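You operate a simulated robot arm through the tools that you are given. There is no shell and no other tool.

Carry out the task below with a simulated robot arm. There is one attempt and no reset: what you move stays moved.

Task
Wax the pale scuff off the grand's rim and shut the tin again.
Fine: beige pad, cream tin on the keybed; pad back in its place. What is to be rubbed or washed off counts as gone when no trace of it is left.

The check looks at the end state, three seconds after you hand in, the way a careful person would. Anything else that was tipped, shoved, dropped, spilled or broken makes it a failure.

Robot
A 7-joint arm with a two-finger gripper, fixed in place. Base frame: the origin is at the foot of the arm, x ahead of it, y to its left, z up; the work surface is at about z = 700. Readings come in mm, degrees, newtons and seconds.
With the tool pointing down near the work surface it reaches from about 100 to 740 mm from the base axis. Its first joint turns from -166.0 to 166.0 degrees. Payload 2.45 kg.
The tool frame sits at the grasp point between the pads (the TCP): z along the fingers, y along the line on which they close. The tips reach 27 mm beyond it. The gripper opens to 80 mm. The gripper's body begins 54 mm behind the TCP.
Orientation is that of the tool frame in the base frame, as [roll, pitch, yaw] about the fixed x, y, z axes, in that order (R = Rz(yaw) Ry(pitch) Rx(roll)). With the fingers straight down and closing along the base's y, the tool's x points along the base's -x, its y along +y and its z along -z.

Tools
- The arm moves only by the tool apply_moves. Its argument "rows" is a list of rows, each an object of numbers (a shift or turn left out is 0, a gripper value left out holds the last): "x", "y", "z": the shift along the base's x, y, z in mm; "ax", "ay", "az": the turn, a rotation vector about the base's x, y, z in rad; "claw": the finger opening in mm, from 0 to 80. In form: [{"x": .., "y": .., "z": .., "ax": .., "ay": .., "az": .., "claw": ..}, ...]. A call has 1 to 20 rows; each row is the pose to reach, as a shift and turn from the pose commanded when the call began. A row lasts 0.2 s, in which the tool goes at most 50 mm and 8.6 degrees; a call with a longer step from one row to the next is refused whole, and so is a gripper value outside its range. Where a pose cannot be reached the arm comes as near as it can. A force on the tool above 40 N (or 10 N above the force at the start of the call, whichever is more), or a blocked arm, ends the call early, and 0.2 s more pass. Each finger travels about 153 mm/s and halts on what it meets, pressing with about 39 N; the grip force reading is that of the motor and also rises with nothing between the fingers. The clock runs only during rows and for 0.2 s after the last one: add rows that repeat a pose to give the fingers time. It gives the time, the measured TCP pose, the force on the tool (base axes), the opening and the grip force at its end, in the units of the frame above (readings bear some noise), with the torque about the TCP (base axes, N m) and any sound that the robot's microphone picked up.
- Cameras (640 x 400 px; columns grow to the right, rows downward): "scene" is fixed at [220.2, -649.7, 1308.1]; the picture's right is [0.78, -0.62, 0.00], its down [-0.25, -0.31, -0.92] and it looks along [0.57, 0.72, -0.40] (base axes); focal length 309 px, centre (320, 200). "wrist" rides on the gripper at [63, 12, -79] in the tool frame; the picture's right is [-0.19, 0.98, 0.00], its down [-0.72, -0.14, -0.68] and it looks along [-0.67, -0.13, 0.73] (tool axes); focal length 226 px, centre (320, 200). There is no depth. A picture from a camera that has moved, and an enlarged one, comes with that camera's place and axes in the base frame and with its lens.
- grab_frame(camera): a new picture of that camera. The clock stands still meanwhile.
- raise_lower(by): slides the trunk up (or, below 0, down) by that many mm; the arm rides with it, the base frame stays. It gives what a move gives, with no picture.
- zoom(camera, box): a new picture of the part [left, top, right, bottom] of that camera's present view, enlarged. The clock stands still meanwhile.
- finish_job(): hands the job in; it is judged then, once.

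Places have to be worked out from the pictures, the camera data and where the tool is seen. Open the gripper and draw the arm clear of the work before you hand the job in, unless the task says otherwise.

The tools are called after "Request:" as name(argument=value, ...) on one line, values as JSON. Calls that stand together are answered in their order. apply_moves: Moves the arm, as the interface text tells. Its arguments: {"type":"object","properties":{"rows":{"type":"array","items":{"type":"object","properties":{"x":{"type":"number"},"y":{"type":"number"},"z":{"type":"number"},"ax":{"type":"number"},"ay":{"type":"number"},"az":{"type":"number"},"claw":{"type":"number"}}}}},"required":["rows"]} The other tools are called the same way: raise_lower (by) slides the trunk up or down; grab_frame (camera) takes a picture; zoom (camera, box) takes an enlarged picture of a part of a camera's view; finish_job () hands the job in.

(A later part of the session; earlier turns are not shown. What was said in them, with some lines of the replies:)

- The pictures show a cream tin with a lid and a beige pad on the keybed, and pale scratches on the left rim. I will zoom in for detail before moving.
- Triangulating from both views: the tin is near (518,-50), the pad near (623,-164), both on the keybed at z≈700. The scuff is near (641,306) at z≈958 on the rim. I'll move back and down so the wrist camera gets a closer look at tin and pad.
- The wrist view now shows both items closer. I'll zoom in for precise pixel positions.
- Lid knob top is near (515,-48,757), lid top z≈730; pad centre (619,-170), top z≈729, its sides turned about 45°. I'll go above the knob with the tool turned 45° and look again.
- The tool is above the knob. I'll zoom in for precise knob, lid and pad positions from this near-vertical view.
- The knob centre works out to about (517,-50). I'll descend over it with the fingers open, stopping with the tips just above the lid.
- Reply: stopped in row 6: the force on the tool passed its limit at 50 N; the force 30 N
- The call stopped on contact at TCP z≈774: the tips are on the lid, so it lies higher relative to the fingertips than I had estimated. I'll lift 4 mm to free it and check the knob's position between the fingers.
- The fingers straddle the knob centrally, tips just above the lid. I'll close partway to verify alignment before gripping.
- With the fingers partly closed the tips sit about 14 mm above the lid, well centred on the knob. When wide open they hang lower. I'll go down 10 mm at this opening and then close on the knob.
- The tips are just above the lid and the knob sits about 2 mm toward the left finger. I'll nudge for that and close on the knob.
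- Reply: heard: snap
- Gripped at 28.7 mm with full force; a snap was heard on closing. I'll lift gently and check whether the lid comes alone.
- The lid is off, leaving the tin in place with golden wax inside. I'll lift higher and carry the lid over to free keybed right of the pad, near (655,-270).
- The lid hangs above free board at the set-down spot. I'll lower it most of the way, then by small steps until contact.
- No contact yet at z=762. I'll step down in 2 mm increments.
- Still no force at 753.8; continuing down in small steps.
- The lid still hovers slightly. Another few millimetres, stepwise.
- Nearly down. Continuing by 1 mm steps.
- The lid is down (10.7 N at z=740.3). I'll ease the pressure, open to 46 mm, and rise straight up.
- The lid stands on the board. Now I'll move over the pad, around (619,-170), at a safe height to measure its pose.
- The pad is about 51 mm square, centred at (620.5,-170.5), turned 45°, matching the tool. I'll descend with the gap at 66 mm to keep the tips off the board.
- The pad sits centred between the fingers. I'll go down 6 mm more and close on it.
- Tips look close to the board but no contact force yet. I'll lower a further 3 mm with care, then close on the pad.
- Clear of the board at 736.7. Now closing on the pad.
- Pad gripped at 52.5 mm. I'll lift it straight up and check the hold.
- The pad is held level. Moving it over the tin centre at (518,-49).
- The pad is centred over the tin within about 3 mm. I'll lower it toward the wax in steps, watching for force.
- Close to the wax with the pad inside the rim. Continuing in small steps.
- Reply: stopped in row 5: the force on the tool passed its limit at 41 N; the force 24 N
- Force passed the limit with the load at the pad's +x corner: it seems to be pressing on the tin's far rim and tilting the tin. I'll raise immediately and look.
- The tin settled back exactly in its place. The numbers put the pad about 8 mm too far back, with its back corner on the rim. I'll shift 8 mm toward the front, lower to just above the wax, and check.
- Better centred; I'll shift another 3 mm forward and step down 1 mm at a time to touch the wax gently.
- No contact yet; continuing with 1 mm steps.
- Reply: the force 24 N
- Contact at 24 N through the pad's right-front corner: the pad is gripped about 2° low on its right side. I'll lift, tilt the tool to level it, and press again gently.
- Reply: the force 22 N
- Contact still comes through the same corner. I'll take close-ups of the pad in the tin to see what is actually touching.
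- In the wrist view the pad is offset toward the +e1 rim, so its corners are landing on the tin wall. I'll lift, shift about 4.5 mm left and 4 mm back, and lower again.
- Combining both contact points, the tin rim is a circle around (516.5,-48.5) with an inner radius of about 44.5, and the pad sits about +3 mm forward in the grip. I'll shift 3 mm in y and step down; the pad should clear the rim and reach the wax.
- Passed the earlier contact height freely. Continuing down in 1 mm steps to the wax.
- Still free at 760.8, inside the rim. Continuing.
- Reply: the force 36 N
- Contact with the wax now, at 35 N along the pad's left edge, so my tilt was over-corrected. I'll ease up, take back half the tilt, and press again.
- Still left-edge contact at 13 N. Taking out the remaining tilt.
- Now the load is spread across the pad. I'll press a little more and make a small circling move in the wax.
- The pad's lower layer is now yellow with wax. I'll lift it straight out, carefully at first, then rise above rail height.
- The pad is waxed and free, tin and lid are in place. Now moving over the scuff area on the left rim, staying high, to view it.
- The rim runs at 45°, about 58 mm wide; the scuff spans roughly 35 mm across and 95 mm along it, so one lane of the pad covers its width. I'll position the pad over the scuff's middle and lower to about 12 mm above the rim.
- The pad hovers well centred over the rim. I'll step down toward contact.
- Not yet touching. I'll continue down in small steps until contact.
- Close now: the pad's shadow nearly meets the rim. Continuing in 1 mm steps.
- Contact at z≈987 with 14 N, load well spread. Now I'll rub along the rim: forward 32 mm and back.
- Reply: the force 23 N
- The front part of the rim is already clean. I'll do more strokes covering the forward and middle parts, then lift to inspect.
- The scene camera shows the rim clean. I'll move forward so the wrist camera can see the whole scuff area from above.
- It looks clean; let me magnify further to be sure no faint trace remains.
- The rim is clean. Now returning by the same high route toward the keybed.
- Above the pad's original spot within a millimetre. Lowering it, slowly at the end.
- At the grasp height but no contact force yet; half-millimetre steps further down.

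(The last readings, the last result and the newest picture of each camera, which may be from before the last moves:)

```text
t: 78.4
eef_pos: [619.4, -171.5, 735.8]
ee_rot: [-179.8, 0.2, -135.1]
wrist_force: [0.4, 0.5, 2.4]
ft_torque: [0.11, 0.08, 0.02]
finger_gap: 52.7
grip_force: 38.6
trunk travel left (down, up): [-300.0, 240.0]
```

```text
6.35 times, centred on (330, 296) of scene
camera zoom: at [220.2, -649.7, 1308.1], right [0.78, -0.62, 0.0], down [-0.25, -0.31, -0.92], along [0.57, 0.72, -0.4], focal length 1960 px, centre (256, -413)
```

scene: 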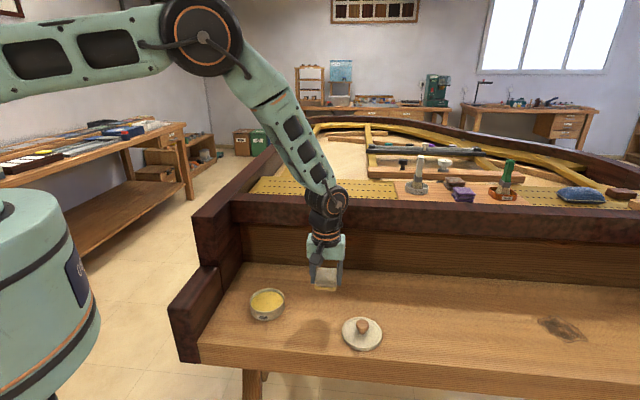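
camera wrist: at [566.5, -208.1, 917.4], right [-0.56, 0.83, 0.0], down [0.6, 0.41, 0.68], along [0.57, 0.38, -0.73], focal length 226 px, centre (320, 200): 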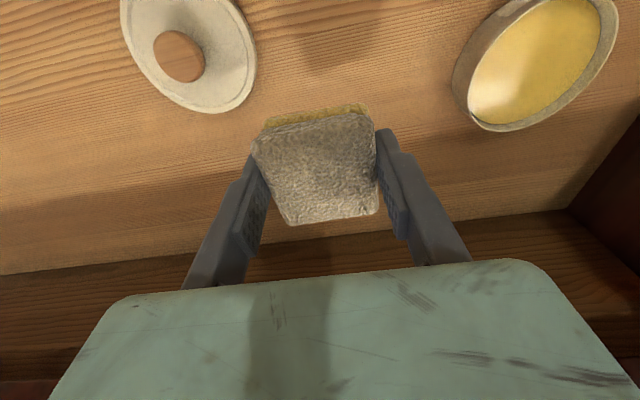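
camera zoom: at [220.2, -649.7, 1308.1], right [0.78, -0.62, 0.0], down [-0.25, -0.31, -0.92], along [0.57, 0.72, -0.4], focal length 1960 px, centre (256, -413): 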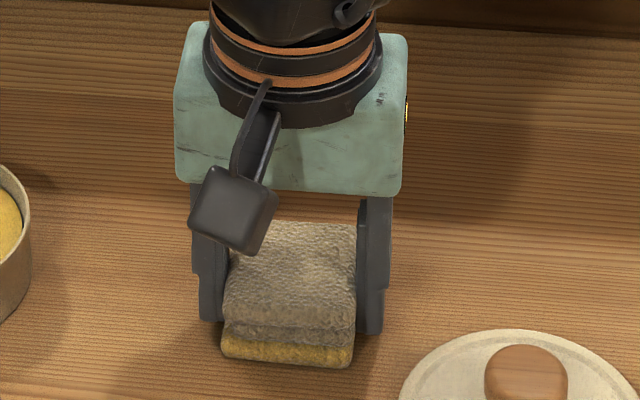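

The pad touches lightly (2.4 N). It's about 2 mm further back than originally, so I'll nudge it 2 mm forward with a tiny lift, then release and rise.

Request:
apply_moves(rows=[{"z": 3}, {"x": -1.4, "y": -1.4, "z": 3}, {"x": -1.4, "y": -1.4, "z": 1}, {"x": -1.4, "y": -1.4, "z": 0}, {"x": -1.4, "y": -1.4, "z": 0}])

Request:
zoom(camera="scene", box=[280, 265, 380, 328])

```text
t: 79.6
eef_pos: [618.5, -173.3, 735.1]
ee_rot: [-179.8, 0.2, -135.1]
wrist_force: [-0.4, 0.6, 1.1]
ft_torque: [0.03, 0.11, 0.0]
finger_gap: 52.8
grip_force: 38.9
trunk travel left (down, up): [-300.0, 240.0]
```

```text
6.35 times, centred on (330, 296) of scene
camera zoom: at [220.2, -649.7, 1308.1], right [0.78, -0.62, 0.0], down [-0.25, -0.31, -0.92], along [0.57, 0.72, -0.4], focal length 1960 px, centre (256, -413)
```

zoom: 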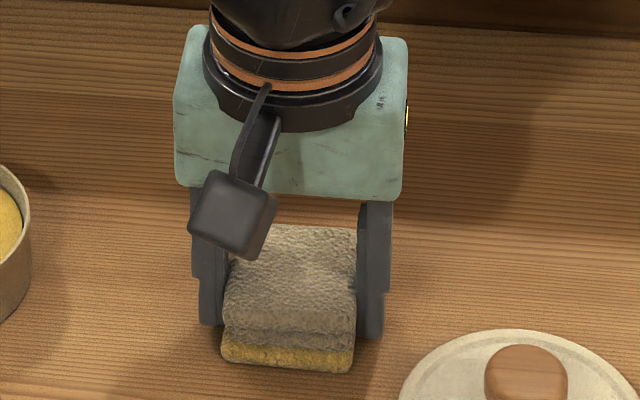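

Position matches the original. Releasing the pad and rising.

Request:
apply_moves(rows=[{"z": 0, "claw": 58}, {"z": 0.5, "claw": 58}, {"z": 3, "claw": 64}, {"z": 10, "claw": 66}, {"z": 30, "claw": 66}, {"z": 60, "claw": 66}, {"z": 100, "claw": 66}, {"z": 100, "claw": 66}])

Request:
zoom(camera="scene", box=[240, 265, 400, 355])

Request:
grab_frame(camera="wrist")

```text
t: 81.4
eef_pos: [617.6, -173.0, 835.4]
ee_rot: [-179.9, 0.1, -135.1]
wrist_force: [-0.9, 0.5, -0.2]
ft_torque: [0.0, 0.05, 0.02]
finger_gap: 66.1
grip_force: 0.0
trunk travel left (down, up): [-300.0, 240.0]
```

```text
4.00 times, centred on (320, 310) of scene
camera zoom: at [220.2, -649.7, 1308.1], right [0.78, -0.62, 0.0], down [-0.25, -0.31, -0.92], along [0.57, 0.72, -0.4], focal length 1234 px, centre (320, -240)
```

zoom: 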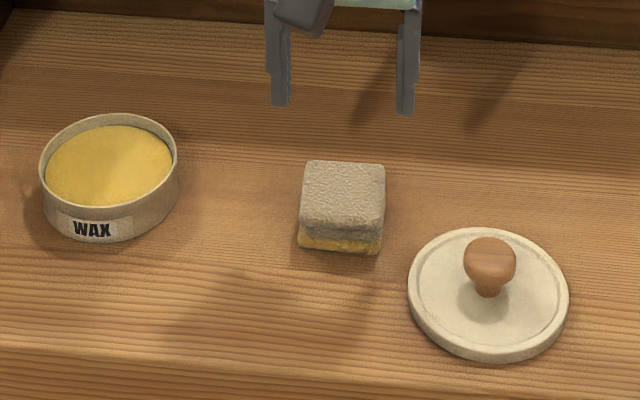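

```text
taken
camera wrist: at [564.5, -209.1, 913.7], right [-0.56, 0.83, 0.0], down [0.6, 0.41, 0.68], along [0.57, 0.38, -0.73], focal length 226 px, centre (320, 200)
```

wrist: 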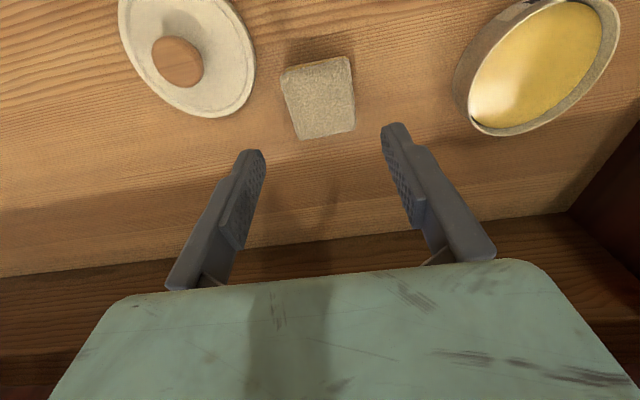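

Pad and tin match their original image positions. Now moving back above the lid's knob at (655,-270) with the gap at 46 mm.

Request:
apply_moves(rows=[{"x": 12, "y": -32, "claw": 60}, {"x": 24, "y": -65, "claw": 46}, {"x": 36.7, "y": -97.4, "claw": 46}, {"x": 36.7, "y": -97.4, "z": -30, "claw": 46}, {"x": 36.7, "y": -97.4, "z": -55, "claw": 46}, {"x": 36.7, "y": -97.4, "z": -55, "claw": 46}])

Request:
zoom(camera="scene", box=[310, 270, 410, 350])

Request:
zoom(camera="wrist", box=[220, 0, 420, 200])

```text
t: 82.8
eef_pos: [654.4, -272.1, 782.3]
ee_rot: [-179.9, 0.2, -134.9]
wrist_force: [-0.1, -0.7, -0.9]
ft_torque: [0.0, -0.02, -0.01]
finger_gap: 46.0
grip_force: 0.0
trunk travel left (down, up): [-300.0, 240.0]
```

```text
5.00 times, centred on (360, 310) of scene
camera zoom: at [220.2, -649.7, 1308.1], right [0.78, -0.62, 0.0], down [-0.25, -0.31, -0.92], along [0.57, 0.72, -0.4], focal length 1543 px, centre (120, -350)
```

zoom: 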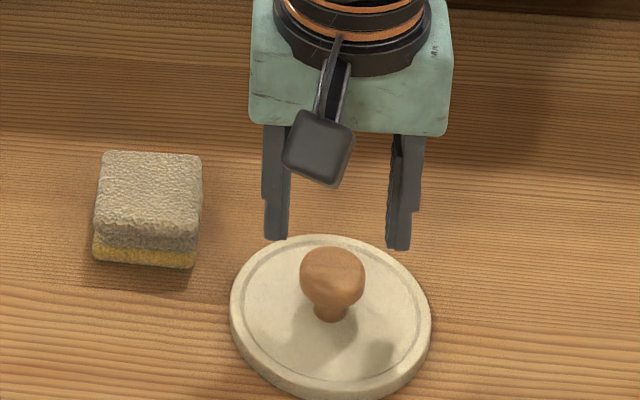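

```text
2.00 times, centred on (320, 100) of wrist
camera zoom: at [600.5, -307.7, 859.6], right [-0.56, 0.83, 0.0], down [0.6, 0.41, 0.68], along [0.57, 0.38, -0.73], focal length 452 px, centre (320, 400)
```

zoom: 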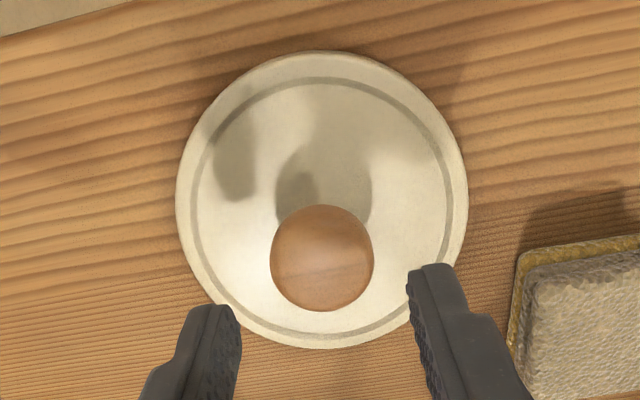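

Slight offset of 1–2 mm; I'll correct and descend to the former release height.

Request:
apply_moves(rows=[{"x": -0.2, "y": 1.8, "z": -12, "claw": 46}, {"x": -0.2, "y": 1.8, "z": -24, "claw": 46}, {"x": -0.2, "y": 1.8, "z": -33, "claw": 46}, {"x": -0.2, "y": 1.8, "z": -38, "claw": 46}, {"x": -0.2, "y": 1.8, "z": -40, "claw": 46}, {"x": -0.2, "y": 1.8, "z": -40, "claw": 46}])

Request:
zoom(camera="scene", box=[310, 270, 410, 350])

```text
t: 84.2
eef_pos: [654.7, -269.4, 739.5]
ee_rot: [-179.8, 0.3, -135.0]
wrist_force: [-0.9, 0.3, 0.1]
ft_torque: [0.01, 0.0, 0.02]
finger_gap: 45.9
grip_force: 0.1
trunk travel left (down, up): [-300.0, 240.0]
```

```text
5.00 times, centred on (360, 310) of scene
camera zoom: at [220.2, -649.7, 1308.1], right [0.78, -0.62, 0.0], down [-0.25, -0.31, -0.92], along [0.57, 0.72, -0.4], focal length 1543 px, centre (120, -350)
```

zoom: 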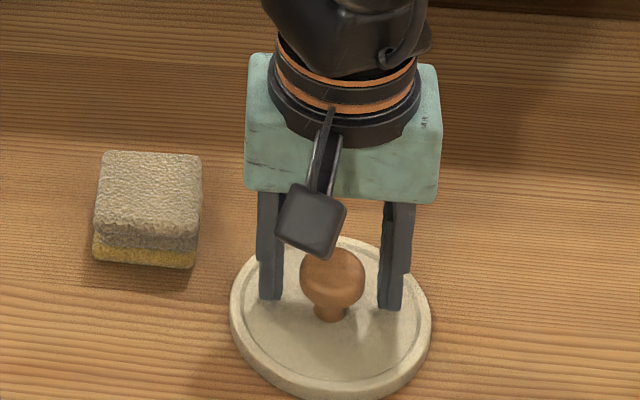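

Centred on the knob. Closing.

Request:
apply_moves(rows=[{"z": 0.5, "claw": 36}, {"z": 0.5, "claw": 20}, {"z": 0.5, "claw": 20}, {"z": 0.5, "claw": 20}])

Request:
zoom(camera="scene", box=[310, 270, 410, 350])

```text
t: 85.2
eef_pos: [655.8, -267.5, 740.5]
ee_rot: [-179.8, 0.2, -135.0]
wrist_force: [0.3, 0.4, -0.2]
ft_torque: [-0.01, -0.02, -0.03]
finger_gap: 28.7
grip_force: 38.9
trunk travel left (down, up): [-300.0, 240.0]
```

```text
5.00 times, centred on (360, 310) of scene
camera zoom: at [220.2, -649.7, 1308.1], right [0.78, -0.62, 0.0], down [-0.25, -0.31, -0.92], along [0.57, 0.72, -0.4], focal length 1543 px, centre (120, -350)
```

zoom: 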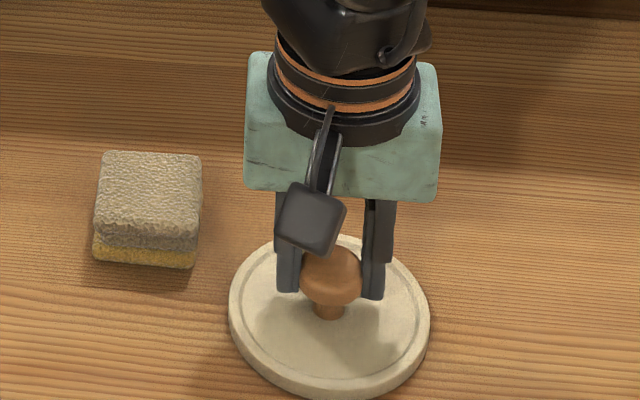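

Knob gripped at 28.7 mm as before. Lifting the lid and carrying it back above the tin, to the same height at which I photographed it on removal for comparison.

Request:
apply_moves(rows=[{"z": 10}, {"z": 40}, {"z": 80}, {"z": 110}, {"x": -20, "y": 32, "z": 110}, {"x": -44, "y": 71, "z": 110}, {"x": -68, "y": 110, "z": 110}, {"x": -92, "y": 149, "z": 110}, {"x": -116, "y": 188, "z": 110}, {"x": -130, "y": 211, "z": 110}, {"x": -136.5, "y": 221.3, "z": 108}, {"x": -136.5, "y": 221.3, "z": 80}, {"x": -136.5, "y": 221.3, "z": 58}, {"x": -136.5, "y": 221.3, "z": 51}, {"x": -136.5, "y": 221.3, "z": 51}])

Request:
zoom(camera="scene", box=[217, 245, 317, 325])

Request:
grab_frame(camera="wrist")

```text
t: 88.4
eef_pos: [518.5, -46.4, 791.0]
ee_rot: [-179.8, 0.2, -135.0]
wrist_force: [0.1, -0.4, -0.8]
ft_torque: [0.0, -0.02, 0.0]
finger_gap: 28.7
grip_force: 38.5
trunk travel left (down, up): [-300.0, 240.0]
```

```text
5.00 times, centred on (267, 285) of scene
camera zoom: at [220.2, -649.7, 1308.1], right [0.78, -0.62, 0.0], down [-0.25, -0.31, -0.92], along [0.57, 0.72, -0.4], focal length 1543 px, centre (585, -225)
```

zoom: 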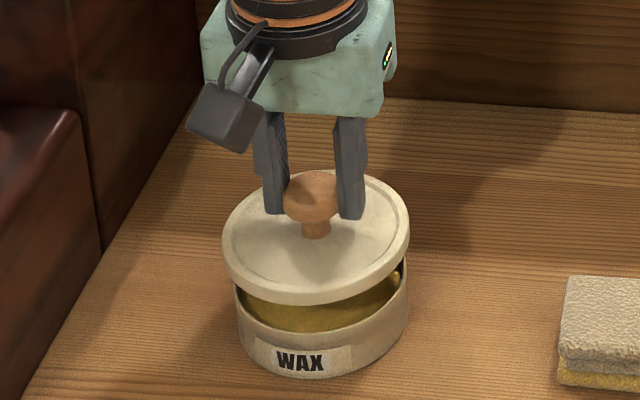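

```text
taken
camera wrist: at [464.4, -83.2, 870.4], right [-0.56, 0.83, 0.0], down [0.6, 0.41, 0.68], along [0.57, 0.38, -0.73], focal length 226 px, centre (320, 200)
```

wrist: 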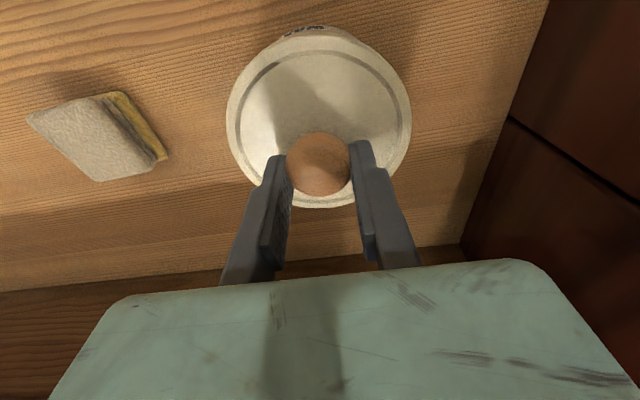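

The lid matches the removal picture within about 2 px (slightly too far back). I'll correct 1.3 mm and lower stepwise onto the tin.

Request:
apply_moves(rows=[{"x": -0.8, "y": -1.0, "z": -8}, {"x": -0.8, "y": -1.0, "z": -15}, {"x": -0.8, "y": -1.0, "z": -19}, {"x": -0.8, "y": -1.0, "z": -20}, {"x": -0.8, "y": -1.0, "z": -20}])

Request:
zoom(camera="scene", box=[227, 255, 307, 325])

```text
t: 89.6
eef_pos: [518.3, -47.2, 771.0]
ee_rot: [-179.7, 0.1, -135.1]
wrist_force: [-0.3, 0.6, -0.7]
ft_torque: [-0.02, 0.01, 0.0]
finger_gap: 28.7
grip_force: 39.1
trunk travel left (down, up): [-300.0, 240.0]
```

```text
5.71 times, centred on (267, 290) of scene
camera zoom: at [220.2, -649.7, 1308.1], right [0.78, -0.62, 0.0], down [-0.25, -0.31, -0.92], along [0.57, 0.72, -0.4], focal length 1764 px, centre (623, -314)
```

zoom: 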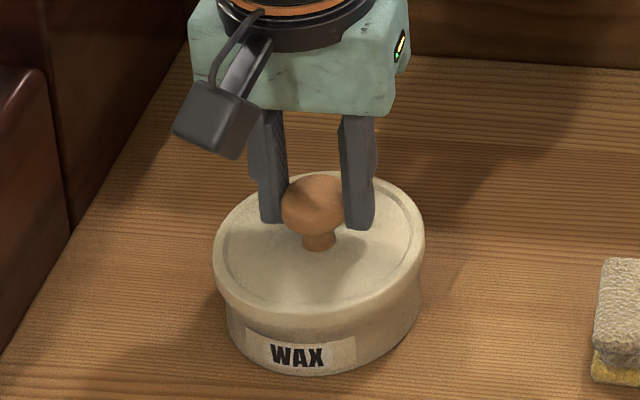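

Lid nearly on and aligned. Stepping down to seat it.

Request:
apply_moves(rows=[{"z": -1}, {"z": -2}, {"z": -3}, {"z": -4}, {"z": -4}])

```text
t: 90.8
eef_pos: [517.9, -47.8, 767.7]
ee_rot: [-179.8, 0.2, -135.1]
wrist_force: [-0.2, 0.3, -1.2]
ft_torque: [0.01, -0.03, 0.0]
finger_gap: 28.5
grip_force: 38.7
trunk travel left (down, up): [-300.0, 240.0]
```

Request:
apply_moves(rows=[{"z": -0.7}, {"z": -1.4}, {"z": -2.1}, {"z": -2.1}])

Request:
zoom(camera="scene", box=[227, 255, 307, 325])

```text
t: 91.8
eef_pos: [517.4, -48.1, 765.4]
ee_rot: [-179.8, 0.1, -135.0]
wrist_force: [0.8, 0.3, -1.0]
ft_torque: [-0.02, 0.01, -0.01]
finger_gap: 28.4
grip_force: 38.8
trunk travel left (down, up): [-300.0, 240.0]
```

```text
5.71 times, centred on (267, 290) of scene
camera zoom: at [220.2, -649.7, 1308.1], right [0.78, -0.62, 0.0], down [-0.25, -0.31, -0.92], along [0.57, 0.72, -0.4], focal length 1764 px, centre (623, -314)
```

zoom: 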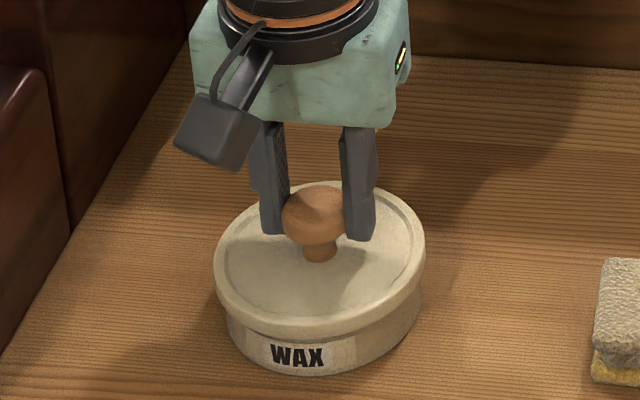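

Looks seated or nearly so, but no force yet. A little lower, to confirm contact.

Request:
apply_moves(rows=[{"x": 0.4, "y": -0.4, "z": -0.6}, {"x": 0.4, "y": -0.4, "z": -1.2}, {"x": 0.4, "y": -0.4, "z": -1.2}])

```text
t: 92.6
eef_pos: [517.9, -47.3, 764.7]
ee_rot: [-179.7, 0.3, -135.0]
wrist_force: [0.7, 3.3, 6.6]
ft_torque: [0.01, 0.03, -0.01]
finger_gap: 28.8
grip_force: 39.8
trunk travel left (down, up): [-300.0, 240.0]
heard: snap
```

A snap was heard with 6.6 N: the lid has latched. I'll check the picture before releasing.

Request:
zoom(camera="scene", box=[227, 255, 307, 325])

Request:
zoom(camera="wrist", box=[220, 0, 420, 220])

```text
5.71 times, centred on (267, 290) of scene
camera zoom: at [220.2, -649.7, 1308.1], right [0.78, -0.62, 0.0], down [-0.25, -0.31, -0.92], along [0.57, 0.72, -0.4], focal length 1764 px, centre (623, -314)
```

zoom: 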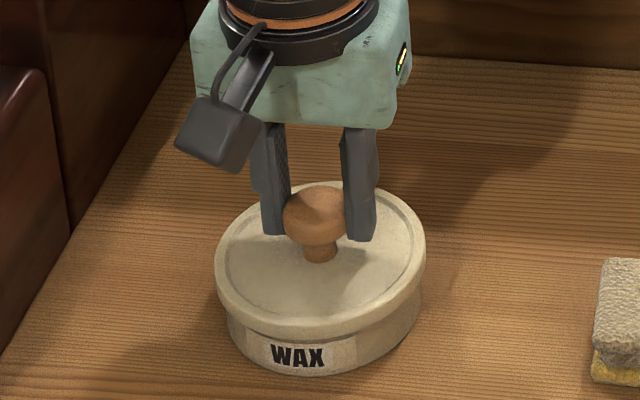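

```text
1.82 times, centred on (320, 110) of wrist
camera zoom: at [464.2, -84.5, 843.7], right [-0.56, 0.83, 0.0], down [0.6, 0.41, 0.69], along [0.57, 0.38, -0.73], focal length 411 px, centre (320, 364)
```

zoom: 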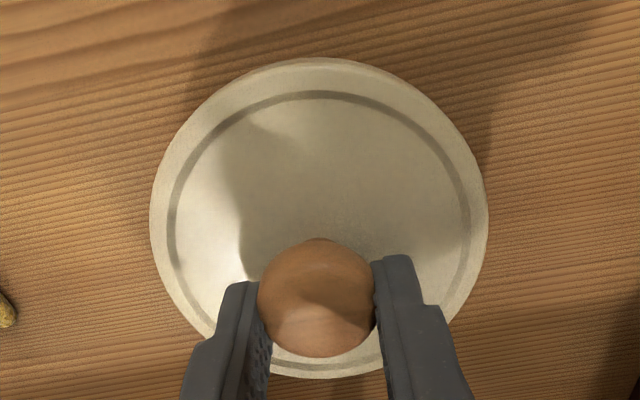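

The lid sits flush as in the original picture. Opening and rising clear.

Request:
apply_moves(rows=[{"z": 0.5, "claw": 34}, {"z": 1, "claw": 40}, {"z": 2, "claw": 46}, {"z": 4, "claw": 46}, {"z": 15, "claw": 46}, {"z": 45, "claw": 46}, {"z": 90, "claw": 50}, {"z": 130, "claw": 60}, {"z": 130, "claw": 60}])

Request:
zoom(camera="scene", box=[220, 240, 380, 340])

Request:
grab_frame(camera="wrist")

```text
t: 94.6
eef_pos: [518.0, -48.8, 894.6]
ee_rot: [-179.7, 0.2, -135.0]
wrist_force: [-0.2, 0.6, 0.0]
ft_torque: [0.02, 0.0, 0.0]
finger_gap: 60.2
grip_force: 0.0
trunk travel left (down, up): [-300.0, 240.0]
```

```text
4.00 times, centred on (300, 290) of scene
camera zoom: at [220.2, -649.7, 1308.1], right [0.78, -0.62, 0.0], down [-0.25, -0.31, -0.92], along [0.57, 0.72, -0.4], focal length 1234 px, centre (400, -160)
```

zoom: 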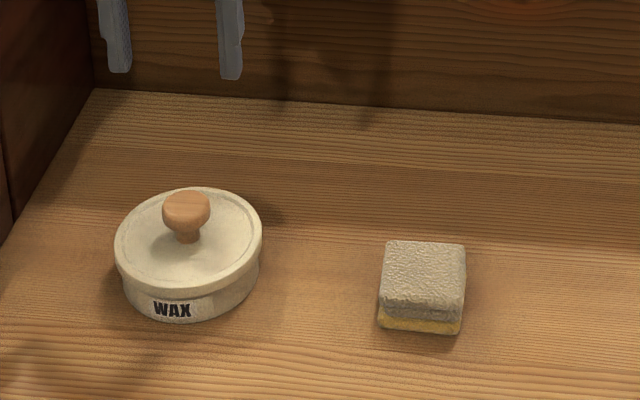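

```text
taken
camera wrist: at [464.5, -85.3, 973.2], right [-0.56, 0.83, 0.0], down [0.6, 0.41, 0.68], along [0.57, 0.38, -0.73], focal length 226 px, centre (320, 200)
```

wrist: 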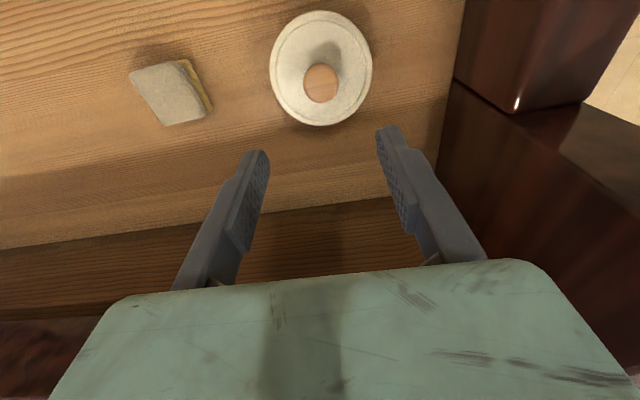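

Tin is shut and both items sit where they started. I'll draw the arm back up to the starting pose, opening the gripper, which also gives the original view of the rim for a final check.

Request:
apply_moves(rows=[{"z": 40, "claw": 70}, {"z": 85, "claw": 80}, {"x": 6, "y": 3, "z": 130, "az": -0.08, "claw": 80}, {"x": 12, "y": 6, "z": 172, "az": -0.2}, {"x": 20, "y": 10, "z": 212, "az": -0.32}, {"x": 28, "y": 13, "z": 250, "az": -0.44}, {"x": 36, "y": 17, "z": 285, "az": -0.56}, {"x": 44, "y": 20, "z": 315, "az": -0.68}, {"x": 53, "y": 23, "z": 341, "az": -0.785}, {"x": 53, "y": 23, "z": 341, "az": -0.785}])

Request:
zoom(camera="wrist", box=[480, 0, 640, 100])

Request:
grab_frame(camera="wrist")

Request:
grab_frame(camera="scene")

```text
t: 96.8
eef_pos: [571.1, -26.9, 1236.1]
ee_rot: [-179.8, 0.2, 180.0]
wrist_force: [0.3, -0.1, 0.1]
ft_torque: [-0.01, -0.01, -0.02]
finger_gap: 79.9
grip_force: 0.1
trunk travel left (down, up): [-300.0, 240.0]
```

```text
4.00 times, centred on (560, 50) of wrist
camera zoom: at [507.9, -13.5, 1315.1], right [0.19, 0.98, 0.0], down [0.72, -0.14, 0.68], along [0.67, -0.14, -0.73], focal length 904 px, centre (-640, 800)
```

zoom: 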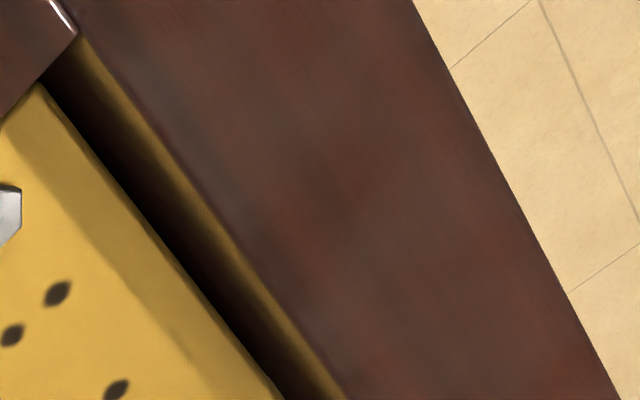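

```text
taken
camera wrist: at [507.9, -13.5, 1315.1], right [0.19, 0.98, 0.0], down [0.72, -0.14, 0.68], along [0.67, -0.14, -0.73], focal length 226 px, centre (320, 200)
```

wrist: 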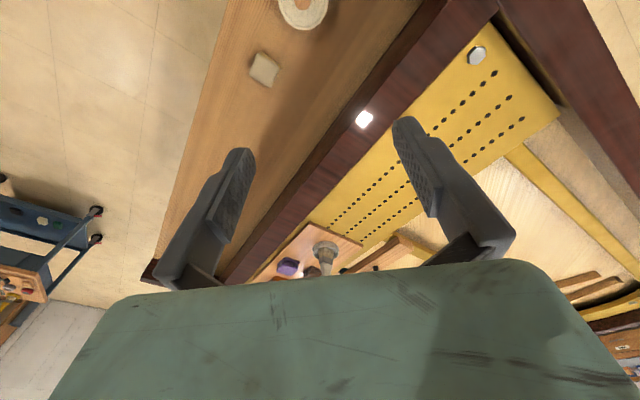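

```text
taken
```

scene: 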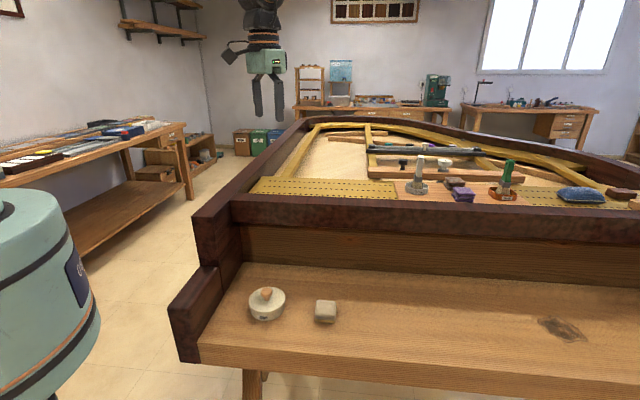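

The same view that showed the scuff at the start now shows a clean rim. The tin is shut, the pad is back in its place, nothing else has moved, and the arm is clear with the gripper open. Handing in.

Request:
finish_job()

```text
The job is handed in.
```

The scuff on the grand's rim is gone. The rim looks clean in both cameras, including from the same view that showed the scuff at the start.

- **Tin:** the lid is back on and seated; a snap was heard as it went down. The tin stands where it started.
- **Pad:** it is back in its original spot on the keybed. Its bottom layer is now yellow with wax, so some wax may be on the wood beneath it; I couldn't see under it.
- **Arm:** it is back at its starting pose, clear of the work, with the gripper open.

Two things went less smoothly. The fingertips pressed on the lid with about 50 N on the first approach. On the first dip the pad caught the tin's rim and tilted the tin, which settled back into the same place. I saw no damage or spill from either.
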